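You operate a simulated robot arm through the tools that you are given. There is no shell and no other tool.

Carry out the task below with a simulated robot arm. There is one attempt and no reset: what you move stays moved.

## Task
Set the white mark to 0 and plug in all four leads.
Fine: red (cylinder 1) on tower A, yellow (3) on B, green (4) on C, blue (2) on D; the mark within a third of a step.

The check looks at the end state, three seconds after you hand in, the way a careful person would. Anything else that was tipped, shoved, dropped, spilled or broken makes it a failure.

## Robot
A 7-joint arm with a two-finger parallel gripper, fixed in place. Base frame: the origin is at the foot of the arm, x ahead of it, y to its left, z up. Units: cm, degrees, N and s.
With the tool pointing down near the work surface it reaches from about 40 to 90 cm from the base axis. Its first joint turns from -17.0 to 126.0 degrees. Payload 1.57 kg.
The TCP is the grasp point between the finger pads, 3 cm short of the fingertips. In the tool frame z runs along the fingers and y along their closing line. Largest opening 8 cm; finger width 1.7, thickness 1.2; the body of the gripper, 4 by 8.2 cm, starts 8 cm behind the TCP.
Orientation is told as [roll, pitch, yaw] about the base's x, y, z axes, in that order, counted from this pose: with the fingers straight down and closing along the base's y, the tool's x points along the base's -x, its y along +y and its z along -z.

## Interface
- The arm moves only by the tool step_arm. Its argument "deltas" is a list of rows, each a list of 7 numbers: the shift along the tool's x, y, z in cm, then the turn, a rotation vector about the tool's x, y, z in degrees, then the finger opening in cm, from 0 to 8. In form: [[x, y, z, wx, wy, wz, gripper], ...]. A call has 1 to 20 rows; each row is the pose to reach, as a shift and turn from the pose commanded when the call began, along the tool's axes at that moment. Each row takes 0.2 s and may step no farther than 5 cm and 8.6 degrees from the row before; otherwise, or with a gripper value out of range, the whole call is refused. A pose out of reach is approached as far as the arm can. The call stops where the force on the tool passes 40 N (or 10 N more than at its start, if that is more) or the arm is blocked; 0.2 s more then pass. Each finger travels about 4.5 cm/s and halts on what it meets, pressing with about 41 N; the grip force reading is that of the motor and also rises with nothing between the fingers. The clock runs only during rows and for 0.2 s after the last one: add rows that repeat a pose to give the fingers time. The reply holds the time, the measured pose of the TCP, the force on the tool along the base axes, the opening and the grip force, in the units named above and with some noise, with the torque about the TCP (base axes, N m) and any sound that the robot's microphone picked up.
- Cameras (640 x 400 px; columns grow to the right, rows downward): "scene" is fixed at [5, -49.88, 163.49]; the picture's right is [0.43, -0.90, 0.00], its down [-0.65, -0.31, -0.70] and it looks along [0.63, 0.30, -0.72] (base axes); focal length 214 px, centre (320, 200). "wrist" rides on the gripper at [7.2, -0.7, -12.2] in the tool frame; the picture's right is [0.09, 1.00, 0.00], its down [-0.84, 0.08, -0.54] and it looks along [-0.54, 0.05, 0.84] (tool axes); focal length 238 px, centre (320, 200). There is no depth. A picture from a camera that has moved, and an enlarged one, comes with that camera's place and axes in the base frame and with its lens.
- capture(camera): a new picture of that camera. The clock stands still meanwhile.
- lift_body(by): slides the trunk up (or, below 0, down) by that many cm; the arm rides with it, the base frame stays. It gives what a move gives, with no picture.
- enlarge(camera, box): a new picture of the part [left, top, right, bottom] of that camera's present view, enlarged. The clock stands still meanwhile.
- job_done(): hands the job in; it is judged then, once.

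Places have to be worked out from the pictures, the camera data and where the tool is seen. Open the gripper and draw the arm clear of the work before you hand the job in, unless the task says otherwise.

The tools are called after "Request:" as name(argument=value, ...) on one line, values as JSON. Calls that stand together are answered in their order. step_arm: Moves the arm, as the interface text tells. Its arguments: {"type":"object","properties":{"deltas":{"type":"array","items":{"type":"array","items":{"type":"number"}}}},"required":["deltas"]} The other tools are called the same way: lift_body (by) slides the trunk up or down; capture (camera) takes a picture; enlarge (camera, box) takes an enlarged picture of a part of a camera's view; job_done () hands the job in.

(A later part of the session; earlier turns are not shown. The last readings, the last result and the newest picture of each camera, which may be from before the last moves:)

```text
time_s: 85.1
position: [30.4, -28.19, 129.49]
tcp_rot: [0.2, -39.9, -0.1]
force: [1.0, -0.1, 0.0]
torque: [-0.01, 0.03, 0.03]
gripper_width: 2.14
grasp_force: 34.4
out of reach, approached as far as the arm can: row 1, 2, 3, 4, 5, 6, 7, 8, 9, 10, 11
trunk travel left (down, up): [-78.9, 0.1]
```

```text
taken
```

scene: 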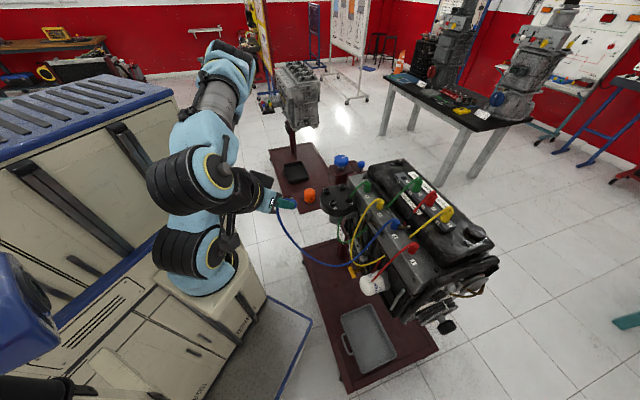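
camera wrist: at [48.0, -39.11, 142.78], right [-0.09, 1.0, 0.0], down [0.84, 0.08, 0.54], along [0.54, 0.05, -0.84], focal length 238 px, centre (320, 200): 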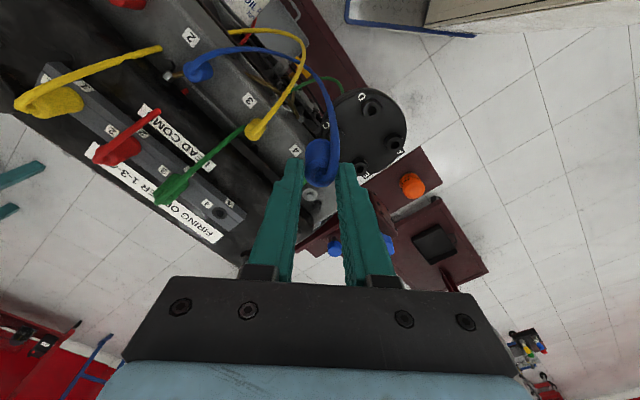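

The hand tilted; the arm is folded now. I move outward (+x) and +y in this attitude to get the elbow round.

Request:
step_arm(deltas=[[-2, 1, 1.7, 0, 0, 0, 1], [-4, 3, 3.4, 0, 0, 0, 1], [-6, 5, 5, 0, 0, 0, 1], [-8, 7, 6.7, 0, 0, 0, 1], [-10, 9, 8.4, 0, 0, 0, 1], [-12, 11, 10, 0, 0, 0, 1], [-12, 13, 10, 0, 0, 0, 1], [-12, 13, 10, 0, 0, 0, 1]])

Request:
capture(camera="scene")

```text
time_s: 86.9
position: [33.78, -29.87, 128.13]
tcp_rot: [0.1, -39.9, 0.1]
force: [0.0, -0.7, 0.2]
torque: [-0.04, 0.01, 0.0]
gripper_width: 2.14
grasp_force: 35.0
out of reach, approached as far as the arm can: row 1, 2, 3, 4, 5, 6, 7, 8
trunk travel left (down, up): [-78.9, 0.1]
```

```text
taken
```

scene: 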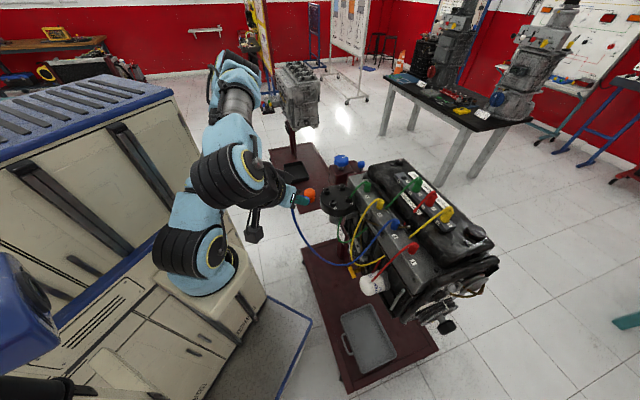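

Still restricted in y. I'll instead retrace my original path: untilt, go back out to the front-of-engine pose with yaw 45° (where the arm was nearly straight), and come in along the same line as at first. First back out to [43,-41,135].

Request:
step_arm(deltas=[[-2, -2, 0.1, 0, 6, 0, 1], [-4, -4, 0.2, 0, 13, 0, 1], [-6, -6, 0.4, 0, 20, 0, 1], [-8, -8, 0.6, 0, 27, 0, 1], [-10, -10, 0.7, 0, 34, 0, 1], [-11.85, -11, 0.8, 0, 40, 0, 1], [-11.85, -11, 0.8, 0, 40, 0, 1]])

Request:
lift_body(by=-8.9)

Request:
capture(camera="scene")

```text
time_s: 88.5
position: [43.33, -40.76, 134.87]
tcp_rot: [0.0, 0.1, -0.1]
force: [0.2, 0.2, -0.1]
torque: [0.01, -0.05, -0.02]
gripper_width: 2.13
grasp_force: 34.3
trunk travel left (down, up): [-78.9, 0.1]
```

```text
time_s: 89.8
position: [43.45, -40.61, 125.99]
tcp_rot: [0.0, 0.0, -0.1]
force: [0.0, 0.6, -0.4]
torque: [-0.02, 0.06, -0.01]
gripper_width: 2.14
grasp_force: 34.9
trunk travel left (down, up): [-70.0, 9.0]
```

```text
taken
```

scene: 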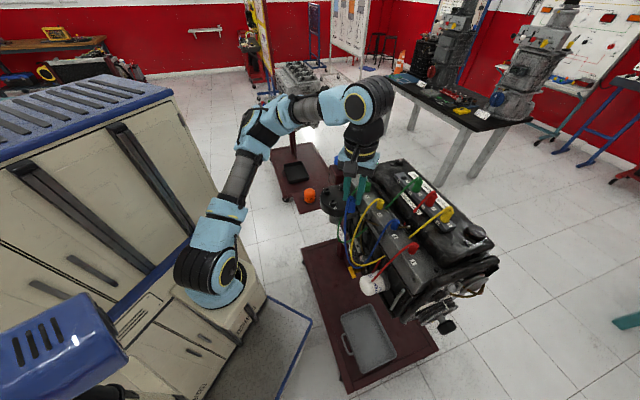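

I retrace towards the front pose: up to z≈136 and out to [49.5,-62.5] while turning the yaw back to +45°.

Request:
step_arm(deltas=[[0, -1, -4, 0, 0, 0, 1], [0, -2, -8, 0, 0, 0, 1], [-0.5, -4, -10, 0, 0, 0, 1], [-1, -6.5, -10, 0, 0, -6, 1], [-2, -9, -10, 0, 0, -13, 1], [-3, -11.5, -10, 0, 0, -20, 1], [-4, -14, -10, 0, 0, -27, 1], [-5, -16.5, -10, 0, 0, -34, 1], [-6, -19, -10, 0, 0, -40, 1], [-6, -21.9, -10, 0, 0, -45, 1], [-6, -21.9, -10, 0, 0, -45, 1]])

Request:
capture(camera="scene")

```text
time_s: 92.2
position: [49.27, -62.58, 135.98]
tcp_rot: [0.0, 0.1, 45.1]
force: [0.2, 0.6, -0.5]
torque: [-0.05, -0.01, 0.02]
gripper_width: 2.11
grasp_force: 34.6
trunk travel left (down, up): [-70.0, 9.0]
```

```text
taken
```

scene: 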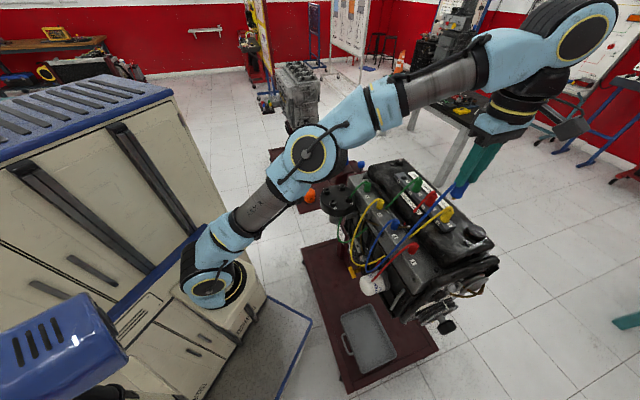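

The shoulder now looks as in the earlier configuration. I go to the first front waypoint [38,-70,134] and then retrace the original line in reverse.

Request:
step_arm(deltas=[[4, 0.8, 0.7, 0, 0, 0, 1], [8, 1.6, 1.4, 0, 0, 0, 1], [11, 2.2, 2, 0, 0, 0, 1], [13.4, 2.5, 2, 0, 0, 0, 1], [13.4, 2.5, 2, 0, 0, 0, 1]])

Request:
capture(camera="scene")

```text
time_s: 93.4
position: [38.24, -70.16, 134.11]
tcp_rot: [0.0, -0.1, 45.0]
force: [0.4, -0.1, -0.1]
torque: [0.0, 0.01, -0.03]
gripper_width: 2.16
grasp_force: 34.8
trunk travel left (down, up): [-70.0, 9.0]
```

```text
taken
```

scene: 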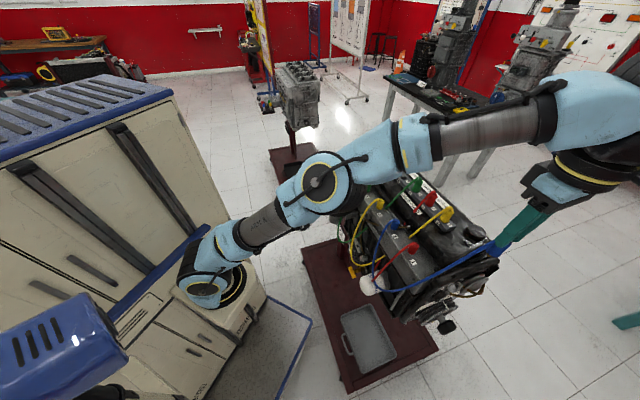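

Same configuration as on my first visit. Now reverse the original line back to [50,-34,134] with yaw returning to 0.

Request:
step_arm(deltas=[[-3.4, 1.7, 0, 0, 0, 4.5, 1], [-6.8, 3.4, 0, 0, 0, 9, 1], [-10.2, 5.1, 0, 0, 0, 13.5, 1], [-13.6, 6.8, 0, 0, 0, 18, 1], [-17, 8.5, 0, 0, 0, 22.5, 1], [-20.3, 10.2, 0, 0, 0, 27, 1], [-23.7, 11.9, 0, 0, 0, 31.5, 1], [-27.1, 13.6, 0, 0, 0, 36, 1], [-30.5, 15.3, 0, 0, 0, 40.5, 1], [-33.9, 17, 0, 0, 0, 45, 1], [-33.9, 17, 0, 0, 0, 45, 1]])

Request:
capture(camera="scene")

```text
time_s: 95.8
position: [50.61, -39.48, 133.28]
tcp_rot: [0.1, -0.1, 0.0]
force: [0.0, 0.0, -1.5]
torque: [0.0, 0.0, -0.01]
gripper_width: 2.14
grasp_force: 34.8
out of reach, approached as far as the arm can: row 9, 10, 11
trunk travel left (down, up): [-70.0, 9.0]
```

```text
taken
```

scene: 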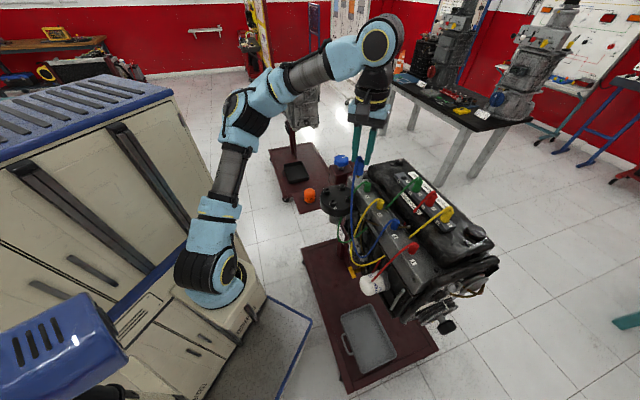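

Same stuck branch: on retracting, the elbow swung to the front-left. Better: from the front pose retract straight towards the shoulder (along the arm's own plane), so the elbow folds upward/backward as at the start. First back out to [38,-70,134].

Request:
step_arm(deltas=[[1.2, -3.1, 0, 0, 0, -4.5, 1], [2.4, -6.2, 0, 0, 0, -9, 1], [3.6, -9.3, 0, 0, 0, -13.5, 1], [4.8, -12.4, 0, 0, 0, -18, 1], [6, -15.5, 0, 0, 0, -22.5, 1], [7.2, -18.6, 0, 0, 0, -27, 1], [8.4, -21.7, 0, 0, 0, -31.5, 1], [9.6, -24.8, 0, 0, 0, -36, 1], [10.8, -27.9, 0, 0, 0, -40.5, 1], [12.4, -30.7, 0, 0, 0, -45, 1], [12.4, -30.7, 0, 0, 0, -45, 1]])

```text
time_s: 98.2
position: [38.0, -70.39, 133.56]
tcp_rot: [0.0, 0.0, 45.1]
force: [0.6, -0.1, -0.2]
torque: [-0.01, -0.02, -0.01]
gripper_width: 2.13
grasp_force: 35.3
trunk travel left (down, up): [-70.0, 9.0]
```

Now retract straight in toward the shoulder to [31,-36,136], keeping yaw 45°.

Request:
step_arm(deltas=[[-2.2, 3.3, 0, 0, 0, 0, 1], [-4.3, 6.5, 0, 0, 0, 0, 1], [-6.5, 9.8, 0, 0, 0, 0, 1], [-8.6, 13, -0.5, 0, 0, 0, 1], [-10.8, 16.3, -1, 0, 0, 0, 1], [-13, 19.5, -1.5, 0, 0, 0, 1], [-15.1, 22.8, -2, 0, 0, 0, 1], [-17.3, 26, -2, 0, 0, 0, 1], [-19.4, 29.3, -2, 0, 0, 0, 1], [-19.4, 29.3, -2, 0, 0, 0, 1]])

Request:
capture(camera="scene")

```text
time_s: 100.4
position: [31.12, -35.78, 135.43]
tcp_rot: [0.0, 0.0, 45.1]
force: [-0.3, 0.3, -0.4]
torque: [0.03, 0.01, -0.01]
gripper_width: 2.16
grasp_force: 34.7
trunk travel left (down, up): [-70.0, 9.0]
```

```text
taken
```

scene: 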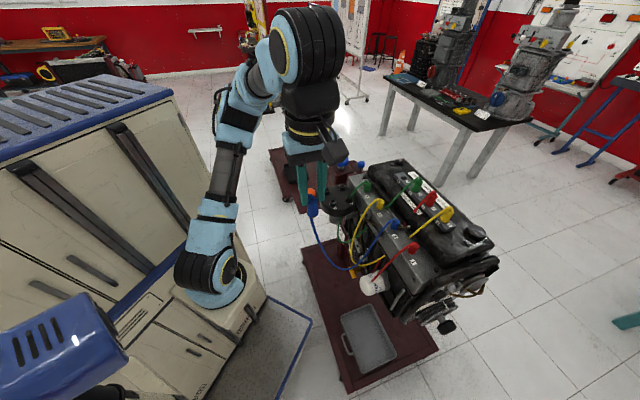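

Same elbow branch again. I'll try "ratcheting" the elbow: in an open spot above the plugs, tilt the hand leftward so the wrist limit forces the elbow up, then untilt. First move to [56,-48,140] with yaw 0.

Request:
step_arm(deltas=[[-1, -2.6, -1, 0, 0, 5, 1], [-2, -5.2, -2, 0, 0, 10, 1], [-3, -7.9, -3, 0, 0, 15, 1], [-4, -10.5, -4, 0, 0, 20, 1], [-5, -13, -4.6, 0, 0, 25, 1], [-6, -15.8, -4.6, 0, 0, 30, 1], [-7, -18.5, -4.6, 0, 0, 35, 1], [-8, -21, -4.6, 0, 0, 40, 1], [-9, -23.7, -4.6, 0, 0, 45, 1], [-9.05, -26.3, -4.6, 0, 0, 45, 1], [-9.05, -26.3, -4.6, 0, 0, 45, 1]])

Request:
step_arm(deltas=[[0, 0, 0, -7, 0, 0, 1], [0, 0, 0, -14, 0, 0, 1], [0, 0, 0, -21, 0, 0, 1], [0, 0, 0, -28, 0, 0, 1], [0, 0, 0, -35, 0, 0, 1], [0, 0, 0, -42, 0, 0, 1], [0, 0, 0, -42, 0, 0, 1]])

Request:
capture(camera="scene")

```text
time_s: 102.8
position: [55.97, -48.06, 139.92]
tcp_rot: [0.0, 0.0, -0.1]
force: [-0.4, -0.7, -0.9]
torque: [-0.04, 0.0, -0.04]
gripper_width: 2.11
grasp_force: 34.4
out of reach, approached as far as the arm can: row 1, 2, 3
trunk travel left (down, up): [-70.0, 9.0]
```

```text
time_s: 104.4
position: [54.74, -41.73, 133.55]
tcp_rot: [42.0, -0.1, -0.3]
force: [-0.4, 0.1, -0.1]
torque: [-0.02, 0.0, -0.02]
gripper_width: 2.12
grasp_force: 34.6
out of reach, approached as far as the arm can: row 1, 2, 3, 4, 5, 6, 7
trunk travel left (down, up): [-70.0, 9.0]
```

```text
taken
```

scene: 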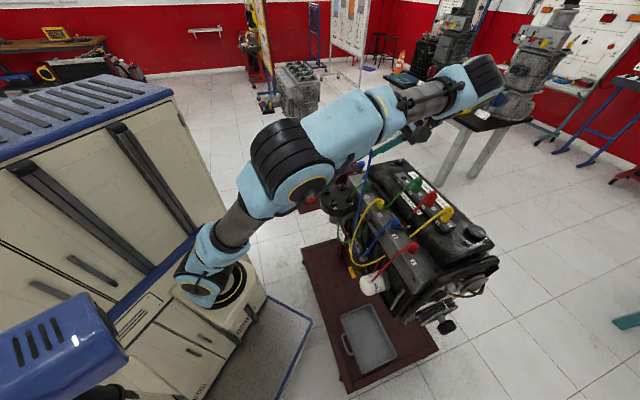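

The arm switched branch: the elbow is now on the near right side (as at the front pose). Keeping this tilt, I draw the hand inward so that the elbow folds up over the shoulder.

Request:
step_arm(deltas=[[2.2, 2.3, 1.3, 0, 0, 0, 1], [4.4, 4.6, 2.6, 0, 0, 0, 1], [6.6, 6.9, 3.9, 0, 0, 0, 1], [8.8, 9.2, 5.2, 0, 0, 0, 1], [11, 11.5, 6.5, 0, 0, 0, 1], [13.2, 13.8, 7.9, 0, 0, 0, 1], [15.5, 16.1, 9.2, 0, 0, 0, 1], [17.7, 18.4, 10.5, 0, 0, 0, 1], [17.7, 18.4, 10.5, 0, 0, 0, 1]])

Request:
capture(camera="scene")

```text
time_s: 106.4
position: [36.66, -21.27, 137.99]
tcp_rot: [42.1, 0.1, -0.1]
force: [0.2, 0.0, 0.0]
torque: [-0.04, 0.0, -0.01]
gripper_width: 2.15
grasp_force: 34.4
trunk travel left (down, up): [-70.0, 9.0]
```

```text
taken
```

scene: 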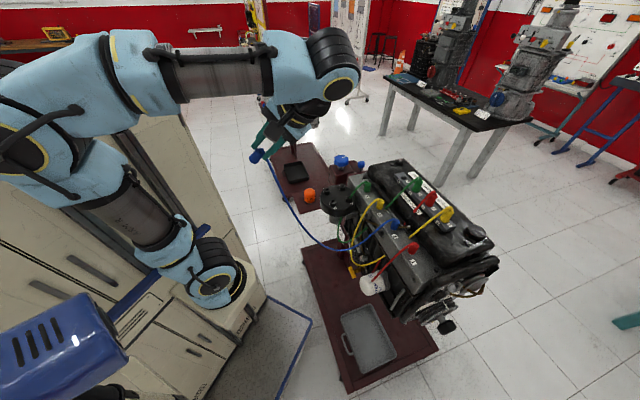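

The elbow is back on the left as at the start. Now I untilt the hand while moving to about [40,-30,136].

Request:
step_arm(deltas=[[-0.6, -1.3, -0.7, 7, 0, 0, 1], [-1.1, -2.6, -1.4, 14, 0, 0, 1], [-1.7, -3.9, -2.1, 21, 0, 0, 1], [-2.2, -5.2, -2.9, 28, 0, 0, 1], [-2.8, -6.5, -3.6, 35, 0, 0, 1], [-3.3, -7.8, -4.3, 42, 0, 0, 1], [-3.3, -7.8, -4.3, 42, 0, 0, 1]])

Request:
capture(camera="scene")

```text
time_s: 108.0
position: [43.73, -32.36, 136.74]
tcp_rot: [1.3, -1.0, 0.0]
force: [-0.2, 0.8, 0.6]
torque: [0.01, -0.02, 0.01]
gripper_width: 2.14
grasp_force: 34.6
out of reach, approached as far as the arm can: row 5, 6, 7
trunk travel left (down, up): [-70.0, 9.0]
```

```text
taken
```

scene: 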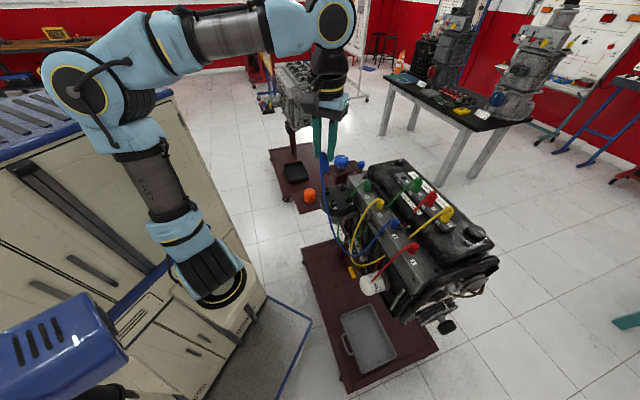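

Elbow up and the hand nearly vertical. I move over tower D at z≈129, correcting the small tilt.

Request:
step_arm(deltas=[[-3, 0.3, 1, 0.3, 0.3, 0, 1], [-6, 0.6, 3, 0.8, 0.6, 0, 1], [-9, 1, 5.5, 1.3, 1, 0, 1], [-11.5, 1.3, 8, 1.3, 1, 0, 1], [-11.5, 1.3, 8, 1.3, 1, 0, 1]])

Request:
capture(camera="wrist")

Request:
enlarge(camera="wrist", box=[260, 70, 420, 210])

Request:
enlarge(camera="scene", box=[290, 110, 410, 240])

```text
time_s: 109.2
position: [52.84, -29.17, 128.63]
tcp_rot: [-1.2, 1.0, 0.0]
force: [-0.1, 0.2, 0.5]
torque: [0.01, -0.01, 0.02]
gripper_width: 2.16
grasp_force: 34.5
out of reach, approached as far as the arm can: row 3, 4, 5
trunk travel left (down, up): [-70.0, 9.0]
```

```text
taken
camera wrist: at [45.8, -29.53, 140.88], right [-0.09, 1.0, -0.02], down [0.85, 0.09, 0.53], along [0.53, 0.03, -0.85], focal length 238 px, centre (320, 200)
```

wrist: 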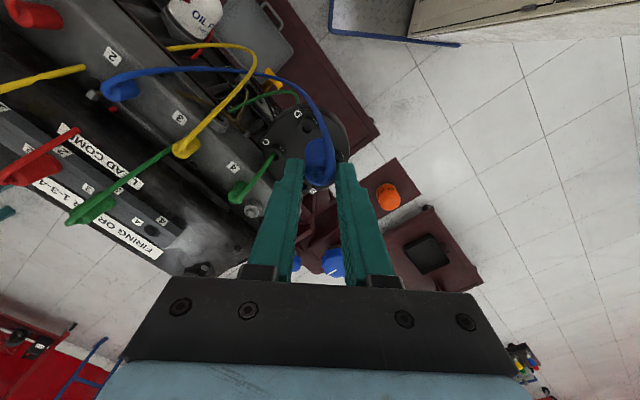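

```text
2.86 times, centred on (340, 140) of wrist
camera zoom: at [45.8, -29.53, 140.88], right [-0.09, 1.0, -0.02], down [0.85, 0.09, 0.53], along [0.53, 0.03, -0.85], focal length 681 px, centre (263, 371)
```

zoom: 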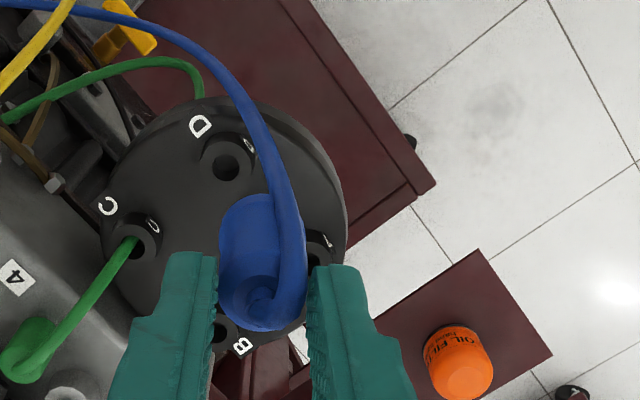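

```text
3.08 times, centred on (350, 175) of scene
camera zoom: at [5.0, -49.88, 163.49], right [0.43, -0.9, 0.0], down [-0.65, -0.31, -0.7], along [0.63, 0.3, -0.72], focal length 660 px, centre (228, 277)
```

zoom: 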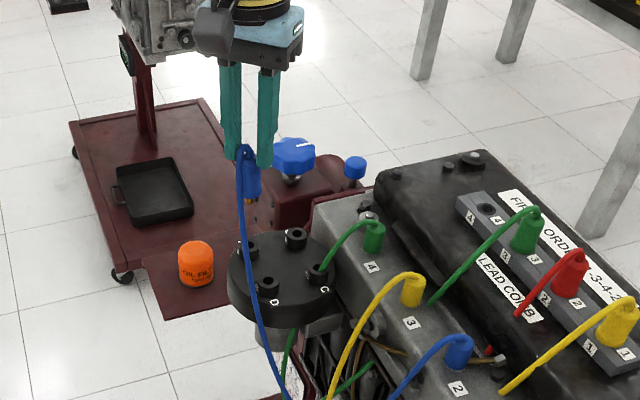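

I'm close: [52.8,-29.2,128.6], wanted [55.2,-31.1]. I correct the tilt and lower to z≈119 (pin still above the towers), moving towards D.

Request:
step_arm(deltas=[[0, 0, 2.5, -0.6, -0.5, 0, 1], [0, 0, 5, -1.2, -1, 0, 1], [-0.5, -0.5, 7.5, -1.2, -1, 0, 1], [-1.2, -1, 9.5, -1.2, -1, 0, 1], [-2.3, -1.9, 9.5, -1.2, -1, 0, 1], [-2.3, -1.9, 9.5, -1.2, -1, 0, 1]])

Request:
capture(camera="scene")

```text
time_s: 110.6
position: [52.36, -28.44, 121.33]
tcp_rot: [0.0, -0.1, 0.0]
force: [0.0, 0.6, -0.1]
torque: [0.02, 0.02, -0.01]
gripper_width: 2.12
grasp_force: 34.8
out of reach, approached as far as the arm can: row 2, 3, 4, 5, 6
trunk travel left (down, up): [-70.0, 9.0]
```

```text
taken
```

scene: 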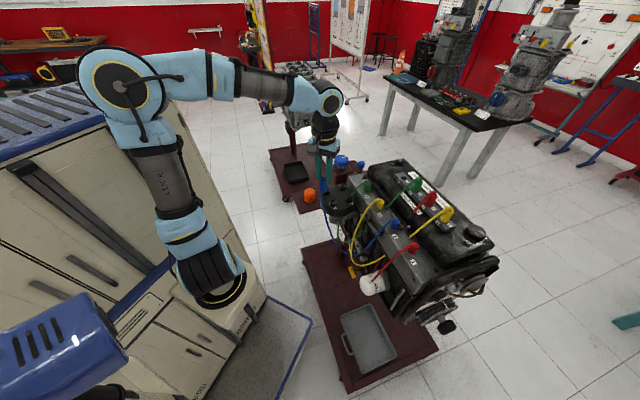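

The barrier seems to be the elbow standing exactly over the shoulder. At the start the elbow passed it on the left side, coming from further left. I move left/inward to about [40,-14,138] (watching the lead's slack) and then come in along the original direction.

Request:
step_arm(deltas=[[2, 1, -3, 0, 0, 0, 1], [4, 3, -6, 0, 0, 0, 1], [6, 5.5, -9, 0, 0, 0, 1], [8, 8, -12, 0, 0, 0, 1], [10, 11, -15, 0, 0, 0, 1], [12.4, 14.4, -16.7, 0, 0, 0, 1], [12.4, 14.4, -16.7, 0, 0, 0, 1]])

Request:
capture(camera="scene")

```text
time_s: 112.2
position: [48.81, -15.53, 140.03]
tcp_rot: [1.8, 0.0, -0.1]
force: [0.3, -0.6, -0.9]
torque: [0.03, 0.06, -0.02]
gripper_width: 2.15
grasp_force: 34.3
out of reach, approached as far as the arm can: row 2, 3, 4, 5, 6, 7
trunk travel left (down, up): [-70.0, 9.0]
```

```text
taken
```

scene: 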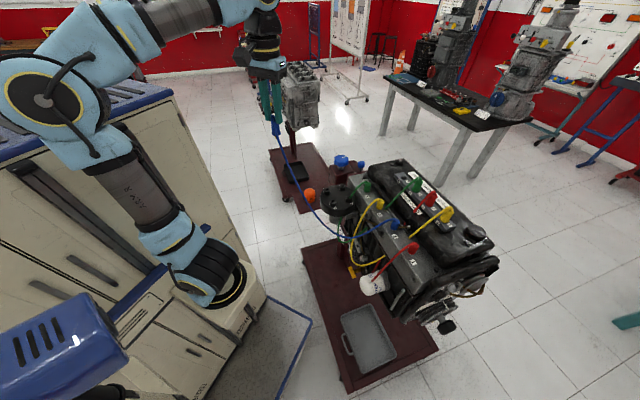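

The elbow is now back-left, as at the start. I come in towards D along the original direction, descending to z≈125.

Request:
step_arm(deltas=[[-1.1, -2.6, 2, 0, 0, 0, 1], [-2.2, -5.2, 4, 0, 0, 0, 1], [-3.3, -7.8, 6, 0, 0, 0, 1], [-4.3, -10.4, 8.5, 0, 0, 0, 1], [-5.4, -13, 11.5, 0, 0, 0, 1], [-6.4, -15.6, 14, 0, 0, 0, 1], [-6.4, -15.6, 14, 0, 0, 0, 1]])

Request:
capture(camera="scene")

```text
time_s: 113.8
position: [53.03, -29.02, 127.83]
tcp_rot: [-0.1, -0.1, 0.0]
force: [0.3, -0.3, 0.4]
torque: [0.01, 0.02, 0.01]
gripper_width: 2.12
grasp_force: 34.1
out of reach, approached as far as the arm can: row 1, 5, 6, 7
trunk travel left (down, up): [-70.0, 9.0]
```

```text
taken
```

scene: 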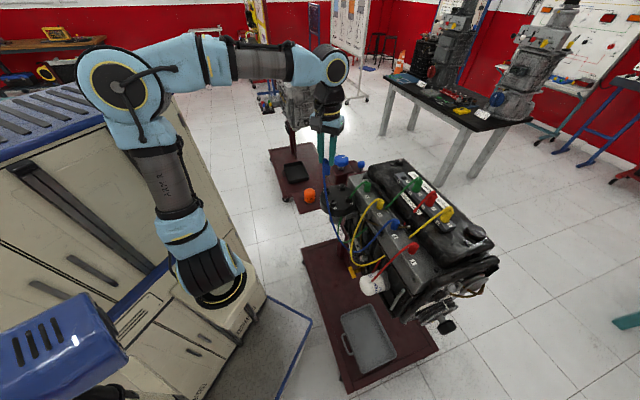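

Same barrier, since joint 1 is on the other end of its range. If I extend outward along a more leftward direction (around y=-10) the elbow should lean forward there with joint 1 near zero; then I can swing right to the tower. I move left again, then out to about [66,-9,128], watching force for lead tension.

Request:
step_arm(deltas=[[1.5, 3, -2, 0, 0, 0, 1], [3, 7, -5, 0, 0, 0, 1], [4.5, 11, -8, 0, 0, 0, 1], [5, 15, -10, 0, 0, 0, 1], [4, 18, -11, 0, 0, 0, 1], [4, 18, -11, 0, 0, 0, 1]])

Request:
step_arm(deltas=[[-2.5, 0, 1, 0, 0, 0, 1], [-5, 0.5, 2, 0, 0, 0, 1], [-7.5, 1, 3, 0, 0, 0, 1], [-10, 1.5, 4, 0, 0, 0, 1], [-12.5, 2, 5, 0, 0, 0, 1], [-12.5, 2, 5, 0, 0, 0, 1]])

Request:
capture(camera="scene")

```text
refused: row 2 steps farther than a row can; nothing moved
```

```text
time_s: 115.2
position: [57.16, -22.5, 124.19]
tcp_rot: [-0.2, 0.0, -0.1]
force: [0.5, -0.1, 0.4]
torque: [0.0, -0.02, 0.0]
gripper_width: 2.1
grasp_force: 34.2
out of reach, approached as far as the arm can: row 1, 2, 3, 4, 5, 6
trunk travel left (down, up): [-70.0, 9.0]
```

```text
taken
```

scene: 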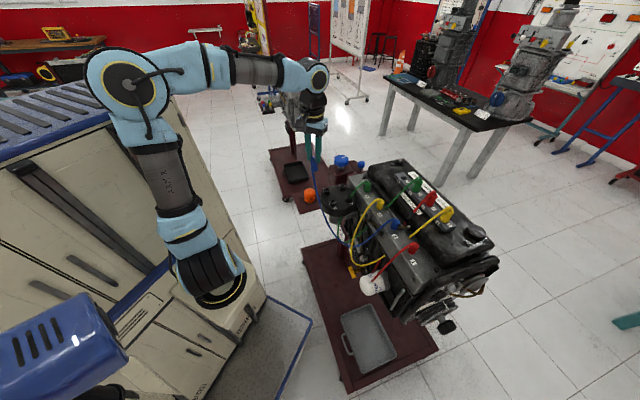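

The singular barrier again (elbow exactly above the shoulder, radius ≈44 cm from it). Originally I passed via [50,-34,134]; I retry that exact route: first back left to about [47,-12,141].

Request:
step_arm(deltas=[[1.5, 1.5, -3, 0, 0, 0, 1], [3, 3, -6, 0, 0, 0, 1], [5, 5, -9, 0, 0, 0, 1], [7, 7, -12, 0, 0, 0, 1], [8.5, 9, -14.5, 0, 0, 0, 1], [10, 11, -17, 0, 0, 0, 1], [10, 11, -17, 0, 0, 0, 1]])

Request:
capture(camera="scene")

```text
time_s: 116.8
position: [49.16, -10.87, 142.23]
tcp_rot: [0.8, 0.0, 0.0]
force: [0.5, -0.2, -1.3]
torque: [0.02, 0.03, 0.0]
gripper_width: 2.13
grasp_force: 34.6
out of reach, approached as far as the arm can: row 4, 5, 6, 7
trunk travel left (down, up): [-70.0, 9.0]
```

```text
taken
```

scene: 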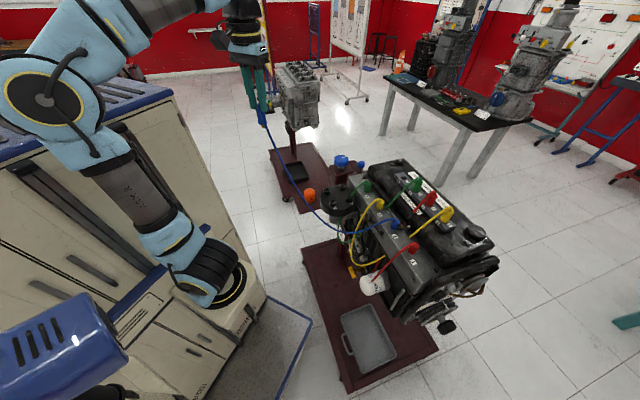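

The lead still has a little slack. Now directly towards [50,-34,134] as in my very first move.

Request:
step_arm(deltas=[[0, -4, 1, 0, 0, 0, 1], [0, -8, 2, 0, 0, 0, 1], [-0.3, -12, 3.5, 0, 0, 0, 1], [-0.6, -16, 5, 0, 0, 0, 1], [-0.9, -20, 6.5, 0, 0, 0, 1], [-0.9, -23, 8, 0, 0, 0, 1], [-0.9, -23, 8, 0, 0, 0, 1]])

Request:
capture(camera="scene")

```text
time_s: 118.4
position: [48.91, -32.86, 133.88]
tcp_rot: [-0.1, -0.1, 0.0]
force: [0.0, -0.1, -0.5]
torque: [0.03, -0.03, 0.0]
gripper_width: 2.12
grasp_force: 34.4
out of reach, approached as far as the arm can: row 1, 2, 6, 7
trunk travel left (down, up): [-70.0, 9.0]
```

```text
taken
```

scene: 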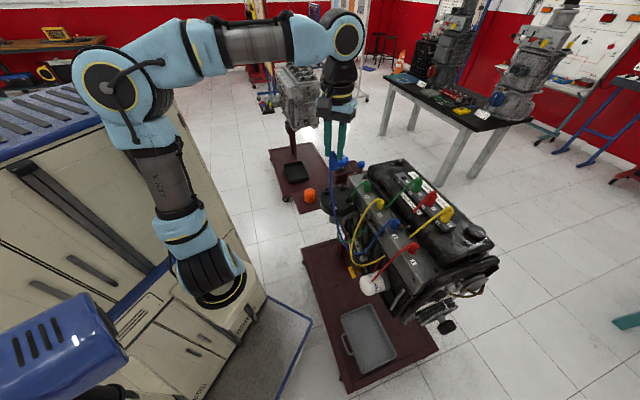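

Only 1.5 cm short of that waypoint. Maybe a wrist-roll limit is the real blocker in this branch: I test by yawing the hand to +45° here and then moving towards D.

Request:
step_arm(deltas=[[0, 0, 0, 0, 0, -8, 1], [0, 0, 0, 0, 0, -16, 1], [0, 0, 0, 0, 0, -24, 1], [0, 0, 0, 0, 0, -32, 1], [0, 0, 0, 0, 0, -40, 1], [0, 0, 0, 0, 0, -45, 1], [-2, 0.5, 0.5, 0, 0, -45, 1], [-4, 1, 1, 0, 0, -45, 1], [-6.3, 1.8, 2, 0, 0, -45, 1], [-6.3, 1.8, 2, 0, 0, -45, 1]])

Request:
capture(camera="scene")

```text
time_s: 120.6
position: [52.58, -29.35, 131.75]
tcp_rot: [-0.2, 0.1, 45.1]
force: [0.0, -0.2, -0.8]
torque: [0.0, 0.03, -0.01]
gripper_width: 2.16
grasp_force: 34.7
out of reach, approached as far as the arm can: row 7, 8, 9, 10
trunk travel left (down, up): [-70.0, 9.0]
```

```text
taken
```

scene: 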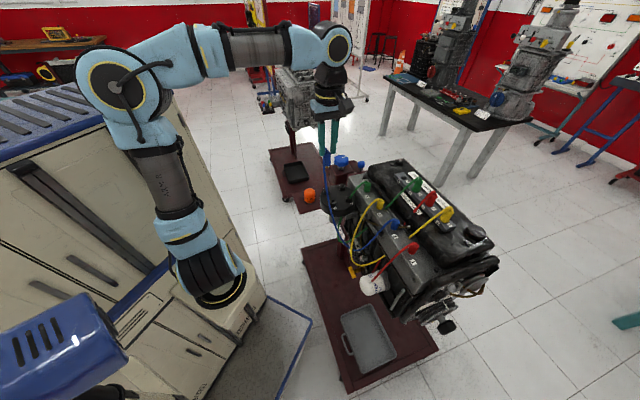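

The same radius limit, so it is the elbow-over-shoulder singularity; its escape direction is towards the rear-right. I go round to the right along the inner circle, extend there, then come back to the tower with the arm leaning right, keeping yaw 45°.

Request:
step_arm(deltas=[[3.5, 2, 0, 0, 0, 0, 1], [6.5, 4.2, 0, 0, 0, 0, 1], [10, 5.5, 0, 0, 0, 0, 1], [14, 5.5, 0, 0, 0, 0, 1], [18, 5.5, 0, 0, 0, 0, 1], [22, 5.5, 0, 0, 0, 0, 1], [24.2, 5.7, 0, 0, 0, 0, 1], [24.2, 5.7, 0, 0, 0, 0, 1]])

Request:
capture(camera="scene")

```text
time_s: 122.4
position: [32.15, -41.51, 130.14]
tcp_rot: [-2.0, -2.7, 45.2]
force: [-0.3, 0.1, -0.9]
torque: [0.03, 0.0, 0.02]
gripper_width: 2.14
grasp_force: 34.3
out of reach, approached as far as the arm can: row 2, 3, 4, 5, 6, 7, 8
trunk travel left (down, up): [-70.0, 9.0]
```

```text
taken
```

scene: 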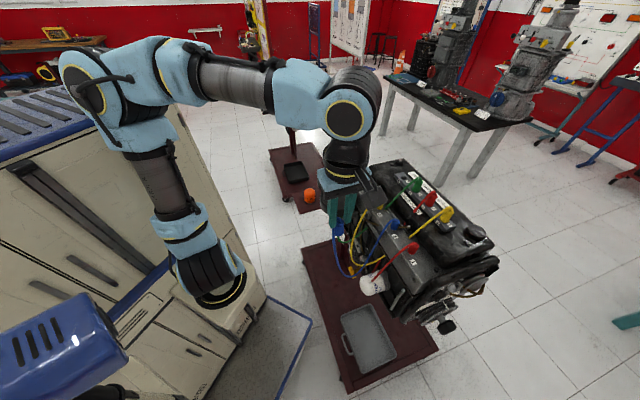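

Now extend outward to the right-front, [37,-62,132].

Request:
step_arm(deltas=[[1.8, -3, -0.3, 0, 0, 0, 1], [3.6, -6, -0.6, 0, 0, 0, 1], [5.4, -9, -1, 0, 0, 0, 1], [7.3, -12, -1.3, 0, 0, 0, 1], [9.1, -15, -1.6, 0, 0, 0, 1], [10.96, -18, -2, 0, 0, 0, 1], [10.96, -18, -2, 0, 0, 0, 1]])

Request:
capture(camera="scene")

```text
time_s: 124.0
position: [33.0, -41.83, 130.27]
tcp_rot: [-2.4, -3.0, 45.1]
force: [-0.3, 0.0, -0.2]
torque: [0.0, -0.01, -0.02]
gripper_width: 2.14
grasp_force: 34.7
out of reach, approached as far as the arm can: row 1, 2, 3, 4, 5, 6, 7
trunk travel left (down, up): [-70.0, 9.0]
```

```text
taken
```

scene: 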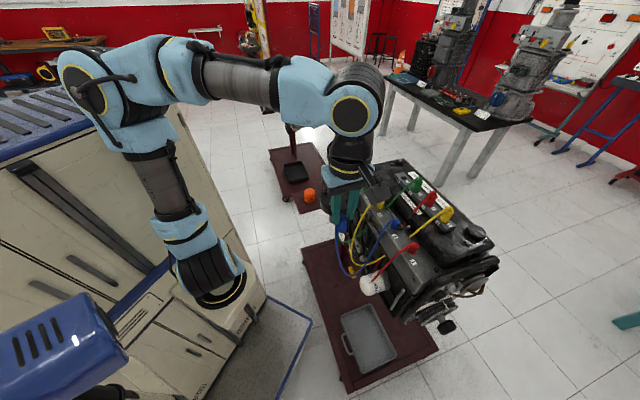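

The arm refuses to lean to that side; so the shoulder must be turned to its left end and can only lean left/forward. I therefore go along the inner circle to the left-front instead, to about [61,-9,127], and try extending there (within the lead's slack).

Request:
step_arm(deltas=[[-3.5, -0.2, -0.3, 0, 0, 0, 1], [-7, -0.4, -0.6, 0, 0, 0, 1], [-10.5, -0.5, -1, 0, 0, 0, 1], [-14, -0.7, -1.3, 0, 0, 0, 1], [-17.5, -0.85, -1.7, 0, 0, 0, 1], [-21.5, 0.5, -1.5, 0, 0, 0, 1], [-25.5, 1.5, -1, 0, 0, 0, 1], [-29.5, 2.3, 0, 0, 0, 0, 1], [-33.5, 3, 1, 0, 0, 0, 1], [-37.5, 3.3, 2, 0, 0, 0, 1], [-41.5, 3.4, 3, 0, 0, 0, 1], [-41.5, 3.4, 3, 0, 0, 0, 1]])

Request:
capture(camera="scene")

```text
time_s: 126.6
position: [60.51, -10.77, 128.97]
tcp_rot: [-2.0, -2.8, 45.2]
force: [0.1, -0.1, -0.2]
torque: [0.0, -0.02, -0.01]
gripper_width: 2.15
grasp_force: 34.4
trunk travel left (down, up): [-70.0, 9.0]
```

```text
taken
```

scene: 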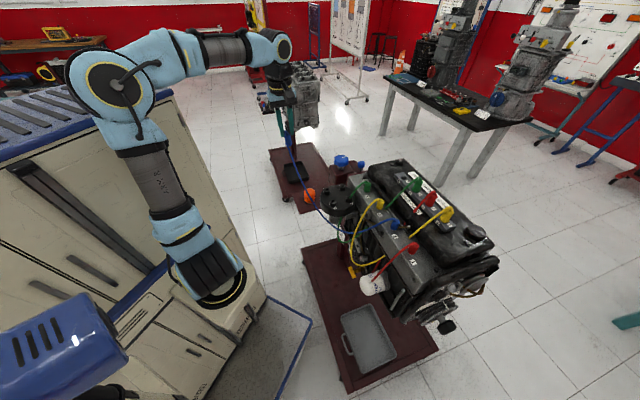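

Reached without complaint. Now extend outward to about [70,-6,124].

Request:
step_arm(deltas=[[-2, -0.7, 1, 0, 0, 0, 1], [-4, -1.3, 2, 0, 0, 0, 1], [-6, -2, 3, 0, 0, 0, 1], [-8, -2.6, 4, 0, 0, 0, 1], [-10.1, -3.3, 5, 0, 0, 0, 1], [-10.1, -3.3, 5, 0, 0, 0, 1]])

Request:
capture(camera="scene")

```text
time_s: 128.0
position: [63.76, -5.61, 125.12]
tcp_rot: [-2.1, -2.9, 45.1]
force: [0.2, 0.8, -0.7]
torque: [0.0, 0.02, 0.0]
gripper_width: 2.14
grasp_force: 35.2
out of reach, approached as far as the arm can: row 2, 3, 4, 5, 6
trunk travel left (down, up): [-70.0, 9.0]
```

```text
taken
```

scene: 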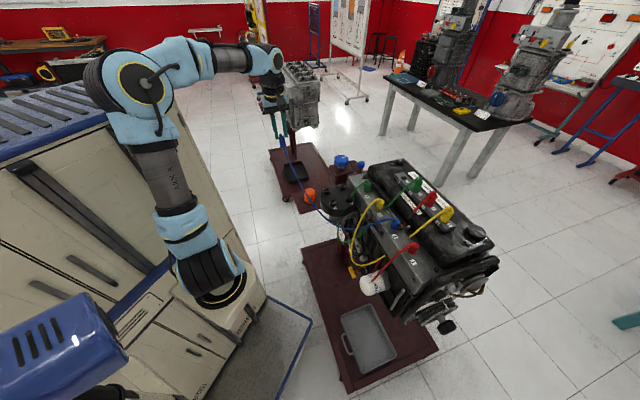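

Still blocked, so I will undo: return to the inner pose and use the same tilted path that led into this branch, to get back to the comb and park the blue boot in its slot before reconfiguring the arm with an empty hand. First to [44,-30,135], yaw 0.

Request:
step_arm(deltas=[[3.5, -0.3, -1, 0, 0, 5, 1], [7, -0.7, -2, 0, 0, 10, 1], [10.5, -1, -3, 0, 0, 15, 1], [14, -1.4, -4, 0, 0, 20, 1], [17.5, -1.8, -5, 0, 0, 25, 1], [21, -2.1, -6, 0, 0, 30, 1], [24.5, -2.5, -7.5, 0, 0, 35, 1], [28, -2.9, -9, 0, 0, 40, 1], [31.2, -3.25, -10, 0, 0, 45, 1], [31.2, -3.25, -10, 0, 0, 45, 1]])

```text
time_s: 130.2
position: [44.25, -30.71, 133.69]
tcp_rot: [0.9, -3.6, 0.0]
force: [0.0, 0.2, -0.6]
torque: [-0.01, 0.03, 0.02]
gripper_width: 2.16
grasp_force: 34.8
out of reach, approached as far as the arm can: row 8, 9, 10
trunk travel left (down, up): [-70.0, 9.0]
```

Now tilt back by 42° while moving to [36.7,-21.3,138].

Request:
step_arm(deltas=[[1.2, 1.5, -0.7, -7, 0.6, 0, 1], [2.5, 3.1, -1.4, -14, 1.2, 0, 1], [3.7, 4.7, -2.1, -21, 1.8, 0, 1], [5, 6.3, -2.9, -28, 2.4, 0, 1], [6.2, 7.9, -3.6, -35, 3, 0, 1], [7.5, 9.4, -4.3, -42, 3.6, 0, 1], [7.5, 9.4, -4.3, -42, 3.6, 0, 1]])

Request:
capture(camera="scene")

```text
time_s: 131.8
position: [36.26, -21.71, 137.74]
tcp_rot: [42.5, -0.1, 0.0]
force: [3.4, 4.1, -1.2]
torque: [-0.3, 0.22, 0.23]
gripper_width: 2.12
grasp_force: 34.2
trunk travel left (down, up): [-70.0, 9.0]
```

```text
taken
```

scene: 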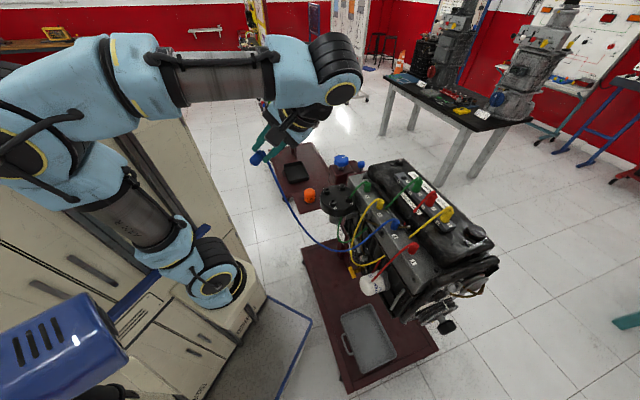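

Exactly the earlier tilted configuration (elbow back). I follow the path back outward to [54.7,-41.7,133.6], staying tilted.

Request:
step_arm(deltas=[[-2.3, -2.2, -1.3, 0, 0, 0, 1], [-4.6, -4.4, -2.6, 0, 0, 0, 1], [-6.9, -6.6, -3.9, 0, 0, 0, 1], [-9.2, -8.8, -5.2, 0, 0, 0, 1], [-11.5, -11, -6.5, 0, 0, 0, 1], [-13.8, -13.2, -7.7, 0, 0, 0, 1], [-16.1, -15.4, -9, 0, 0, 0, 1], [-18.4, -17.6, -10.3, 0, 0, 0, 1], [-18.4, -17.6, -10.3, 0, 0, 0, 1]])

Request:
capture(camera="scene")

```text
time_s: 133.8
position: [55.02, -40.89, 133.74]
tcp_rot: [42.4, -0.2, 1.2]
force: [-0.6, 0.2, 0.2]
torque: [0.02, -0.02, -0.01]
gripper_width: 2.14
grasp_force: 34.7
out of reach, approached as far as the arm can: row 3
trunk travel left (down, up): [-70.0, 9.0]
```

```text
taken
```

scene: 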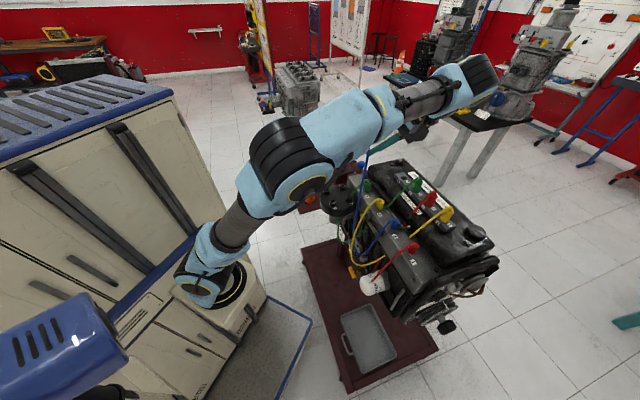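

Right-side branch again. I untilt here to the vertical at about [55,-48,138] and see which branch results.

Request:
step_arm(deltas=[[0, -0.4, -1.3, 7, 0, 0, 1], [0, -0.8, -2.6, 14, 0, 0, 1], [0, -1.2, -3.9, 21, 0, 0, 1], [0, -1.7, -5.1, 28, 0, 0, 1], [0, -2.1, -6.4, 35, 0, 0, 1], [0, -2.5, -7.7, 42.4, 0, 0, 1], [0, -2.5, -7.7, 42.4, 0, 0, 1]])

Request:
capture(camera="scene")

```text
time_s: 135.4
position: [55.43, -47.9, 137.56]
tcp_rot: [0.0, 0.0, 1.3]
force: [0.9, -0.1, -0.3]
torque: [0.01, -0.01, 0.04]
gripper_width: 2.17
grasp_force: 34.1
out of reach, approached as far as the arm can: row 1
trunk travel left (down, up): [-70.0, 9.0]
```

```text
taken
```

scene: 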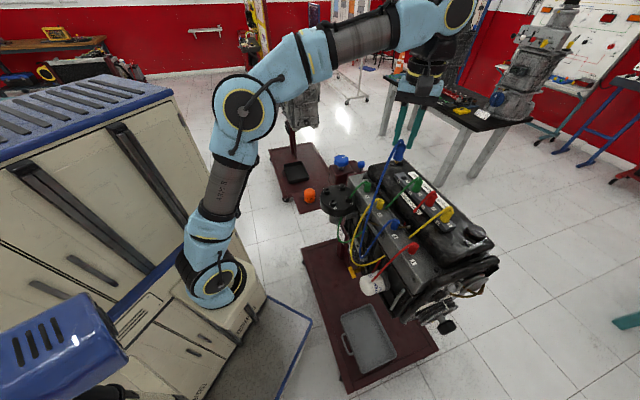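

The shoulder now looks just as in the very first pictures (ring facing the camera). I try moving to D from here at the same yaw.

Request:
step_arm(deltas=[[0, 3, 1, 0, 0, 0, 1], [0.1, 6, 3, 0, 0, 0, 1], [0.1, 9, 5, 0, 0, 0, 1], [0.2, 12, 7, 0, 0, 0, 1], [0.2, 15, 9, 0, 0, 0, 1], [0.2, 16.8, 9, 0, 0, 0, 1], [0.2, 16.8, 9, 0, 0, 0, 1]])

Request:
capture(camera="scene")

```text
time_s: 137.0
position: [58.65, -35.47, 128.76]
tcp_rot: [0.3, -0.1, 1.3]
force: [0.5, 0.0, -0.6]
torque: [0.01, -0.01, 0.02]
gripper_width: 2.16
grasp_force: 34.6
out of reach, approached as far as the arm can: row 4, 5, 6, 7
trunk travel left (down, up): [-70.0, 9.0]
```

```text
taken
```

scene: 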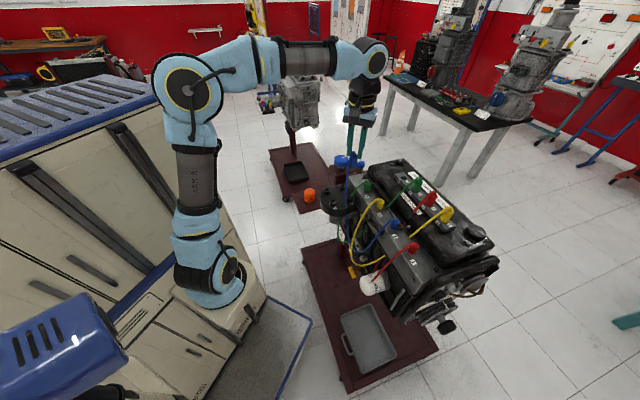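

Now I'm right above tower C and leaning the other way; D is 3–4 cm further in. I test whether a different yaw (+45°) lets me get in to D.

Request:
step_arm(deltas=[[0, 0, 0, 0, 0, -8, 1], [0, 0, 0, 0, 0, -16, 1], [0, 0, 0, 0, 0, -24, 1], [0, 0, 0, 0, 0, -32, 1], [0, 0, 0, 0, 0, -40, 1], [0, 0, 0, 0, 0, -45, 1], [1, 1.5, 0, 0, 0, -45, 1], [2.2, 3, 0, 0, 0, -45, 1], [3.4, 4.4, 0, 0, 0, -45, 1], [3.4, 4.4, 0, 0, 0, -45, 1]])

Request:
capture(camera="scene")

```text
time_s: 139.2
position: [58.99, -35.22, 128.62]
tcp_rot: [0.1, -0.2, 46.3]
force: [-0.4, 0.3, -0.5]
torque: [-0.02, 0.02, -0.03]
gripper_width: 2.14
grasp_force: 34.5
out of reach, approached as far as the arm can: row 7, 8, 9, 10
trunk travel left (down, up): [-70.0, 9.0]
```

```text
taken
```

scene: 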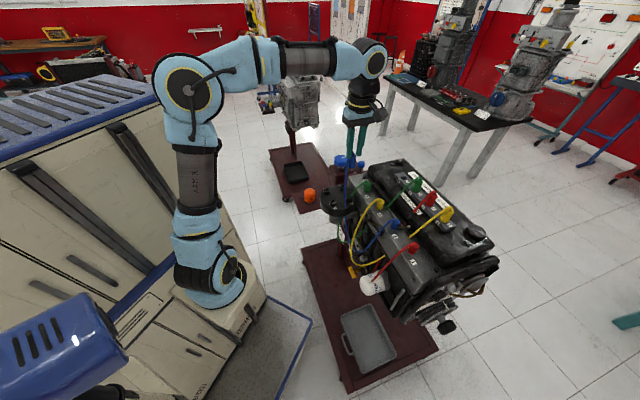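

Not from this side either. Since the elbow is now on the proper (front) side, I try swinging the extended arm leftward around to [70,-19,130], then retract from there, which should leave joint 1 near the right value.

Request:
step_arm(deltas=[[-2.7, 0.5, -0.2, 0, 0, 6.5, 1], [-5.5, 1, -0.4, 0, 0, 13, 1], [-8.2, 1.4, -0.6, 0, 0, 20, 1], [-11, 1.9, -0.8, 0, 0, 27, 1], [-13.8, 2.4, -1, 0, 0, 34, 1], [-16.5, 2.9, -1.2, 0, 0, 40, 1], [-19.3, 3.35, -1.4, 0, 0, 46.3, 1], [-19.3, 3.35, -1.4, 0, 0, 46.3, 1]])

Request:
capture(camera="scene")

```text
time_s: 141.0
position: [71.02, -19.53, 130.51]
tcp_rot: [0.4, 0.1, -0.2]
force: [-0.1, -0.3, 0.3]
torque: [-0.01, 0.01, 0.0]
gripper_width: 2.14
grasp_force: 34.6
out of reach, approached as far as the arm can: row 1, 2, 3, 4, 5, 6, 7, 8
trunk travel left (down, up): [-70.0, 9.0]
```

```text
taken
```

scene: 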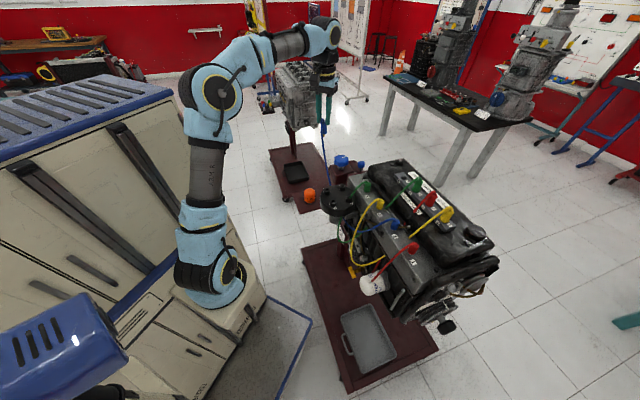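

The elbow is still swivelled to the left. I try the opposite tilt: fingers leaning to the right by 40° (wrist further left), moving to about [62,-25,132], which should bring the elbow plane to the right azimuth.

Request:
step_arm(deltas=[[1.5, -0.9, -0.3, 7, 0, 0, 1], [3, -1.8, -0.6, 14, 0, 0, 1], [4.5, -2.7, -0.9, 21, 0, 0, 1], [6, -3.6, -1.1, 28, 0, 0, 1], [7.5, -4.5, -1.3, 35, 0, 0, 1], [9, -5.5, -1.5, 40, 0, 0, 1], [9, -5.5, -1.5, 40, 0, 0, 1]])

Request:
capture(camera="scene")

```text
time_s: 142.6
position: [75.26, -27.39, 142.54]
tcp_rot: [-40.0, -0.1, 0.0]
force: [0.1, 0.1, 0.3]
torque: [0.0, 0.01, -0.03]
gripper_width: 2.16
grasp_force: 34.6
out of reach, approached as far as the arm can: row 1, 2, 3, 4, 5, 6, 7
trunk travel left (down, up): [-70.0, 9.0]
```

```text
taken
```

scene: 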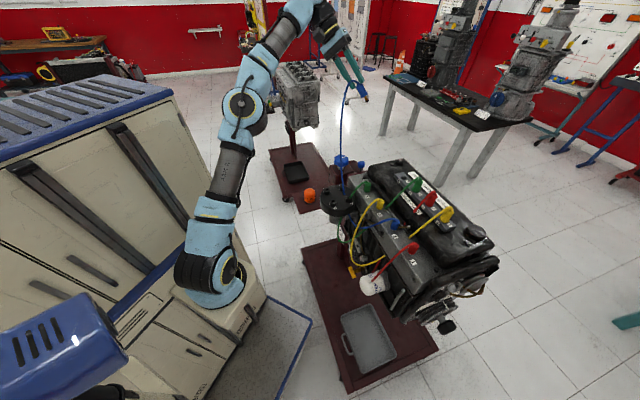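

That only pushed the hand outward. I return to vertical at [58,-46,139], from where a leftward tilt gave the right-elbow branch; then I will try untilting it with a different yaw.

Request:
step_arm(deltas=[[2.1, -1.5, 1.8, -5, 0, 0, 1], [4.3, -3, 3.6, -10, 0, 0, 1], [6.5, -4.5, 5.5, -15, 0, 0, 1], [8.7, -6, 7.3, -20, 0, 0, 1], [10.8, -7.5, 9.1, -25, 0, 0, 1], [13, -9, 11, -30, 0, 0, 1], [15.2, -10.5, 12.8, -35, 0, 0, 1], [17.3, -12, 14.6, -40, 0, 0, 1], [17.3, -12, 14.6, -40, 0, 0, 1]])

Request:
capture(camera="scene")

```text
time_s: 144.6
position: [58.61, -46.38, 138.72]
tcp_rot: [0.1, -0.1, 0.0]
force: [0.1, -0.2, 0.0]
torque: [0.01, -0.04, -0.01]
gripper_width: 2.14
grasp_force: 34.8
trunk travel left (down, up): [-70.0, 9.0]
```

```text
taken
```

scene: 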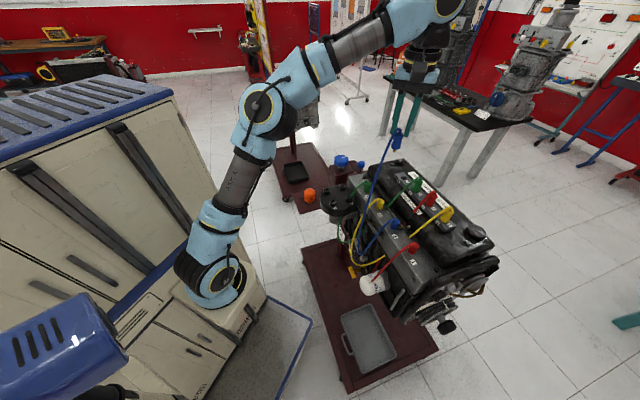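

This now looks like the original family (elbow disc facing the camera). I turn the yaw to -45° here (natural for this direction) and approach D once more.

Request:
step_arm(deltas=[[0, 0, 0, 0, 0, 8, 1], [0, 0, 0, 0, 0, 16, 1], [0, 0, 0, 0, 0, 24, 1], [0, 0, 0, 0, 0, 32, 1], [0, 0, 0, 0, 0, 40, 1], [0, 0, 0, 0, 0, 45, 1], [0.5, 3, 1, 0, 0, 45, 1], [1, 6, 3, 0, 0, 45, 1], [1.5, 9, 5, 0, 0, 45, 1], [2.5, 12, 7, 0, 0, 45, 1], [3.4, 15.3, 9, 0, 0, 45, 1], [3.4, 15.3, 9, 0, 0, 45, 1]])

Request:
capture(camera="scene")

```text
time_s: 147.2
position: [56.61, -38.35, 129.69]
tcp_rot: [0.0, 0.0, -45.0]
force: [-0.2, 0.5, -0.9]
torque: [0.02, -0.02, 0.01]
gripper_width: 2.17
grasp_force: 34.7
out of reach, approached as far as the arm can: row 9, 10, 11, 12
trunk travel left (down, up): [-70.0, 9.0]
```

```text
taken
```

scene: 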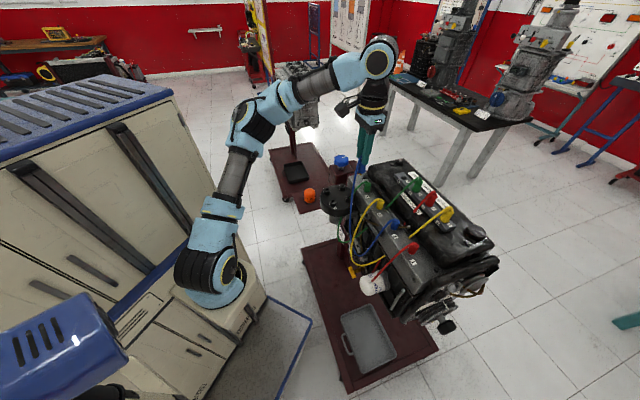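

Yaw -45° swings the elbow low-left again, so the yaw drives the elbow swivel; more positive yaw should lift it. I go back to [58,-46.5,139] and turn the yaw up to +80°.

Request:
step_arm(deltas=[[-2.2, -1.6, -3.1, 0, 0, 0, 1], [-4.5, -3.1, -6.2, 0, 0, 0, 1], [-6.7, -4.7, -9.3, 0, 0, 0, 1], [-6.7, -4.7, -9.3, 0, 0, -8, 1], [-6.7, -4.7, -9.3, 0, 0, -16, 1], [-6.7, -4.7, -9.3, 0, 0, -24, 1], [-6.7, -4.7, -9.3, 0, 0, -32, 1], [-6.7, -4.7, -9.3, 0, 0, -40, 1], [-6.7, -4.7, -9.3, 0, 0, -48, 1], [-6.7, -4.7, -9.3, 0, 0, -56, 1], [-6.7, -4.7, -9.3, 0, 0, -64, 1], [-6.7, -4.7, -9.3, 0, 0, -72, 1], [-6.7, -4.7, -9.3, 0, 0, -80, 1], [-6.7, -4.7, -9.3, 0, 0, -88, 1], [-6.7, -4.7, -9.3, 0, 0, -96, 1], [-6.7, -4.7, -9.3, 0, 0, -104, 1], [-6.7, -4.7, -9.3, 0, 0, -112, 1], [-6.7, -4.7, -9.3, 0, 0, -120, 1], [-6.7, -4.7, -9.3, 0, 0, -125, 1], [-6.7, -4.7, -9.3, 0, 0, -125, 1]])

Request:
capture(camera="scene")

```text
time_s: 151.4
position: [58.05, -46.77, 138.98]
tcp_rot: [-0.1, -0.1, 80.1]
force: [0.5, 0.1, -1.0]
torque: [0.0, -0.01, -0.02]
gripper_width: 2.14
grasp_force: 34.6
trunk travel left (down, up): [-70.0, 9.0]
```

```text
taken
```

scene: 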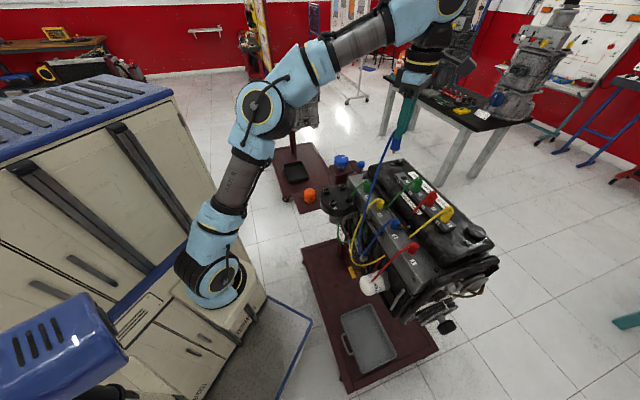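

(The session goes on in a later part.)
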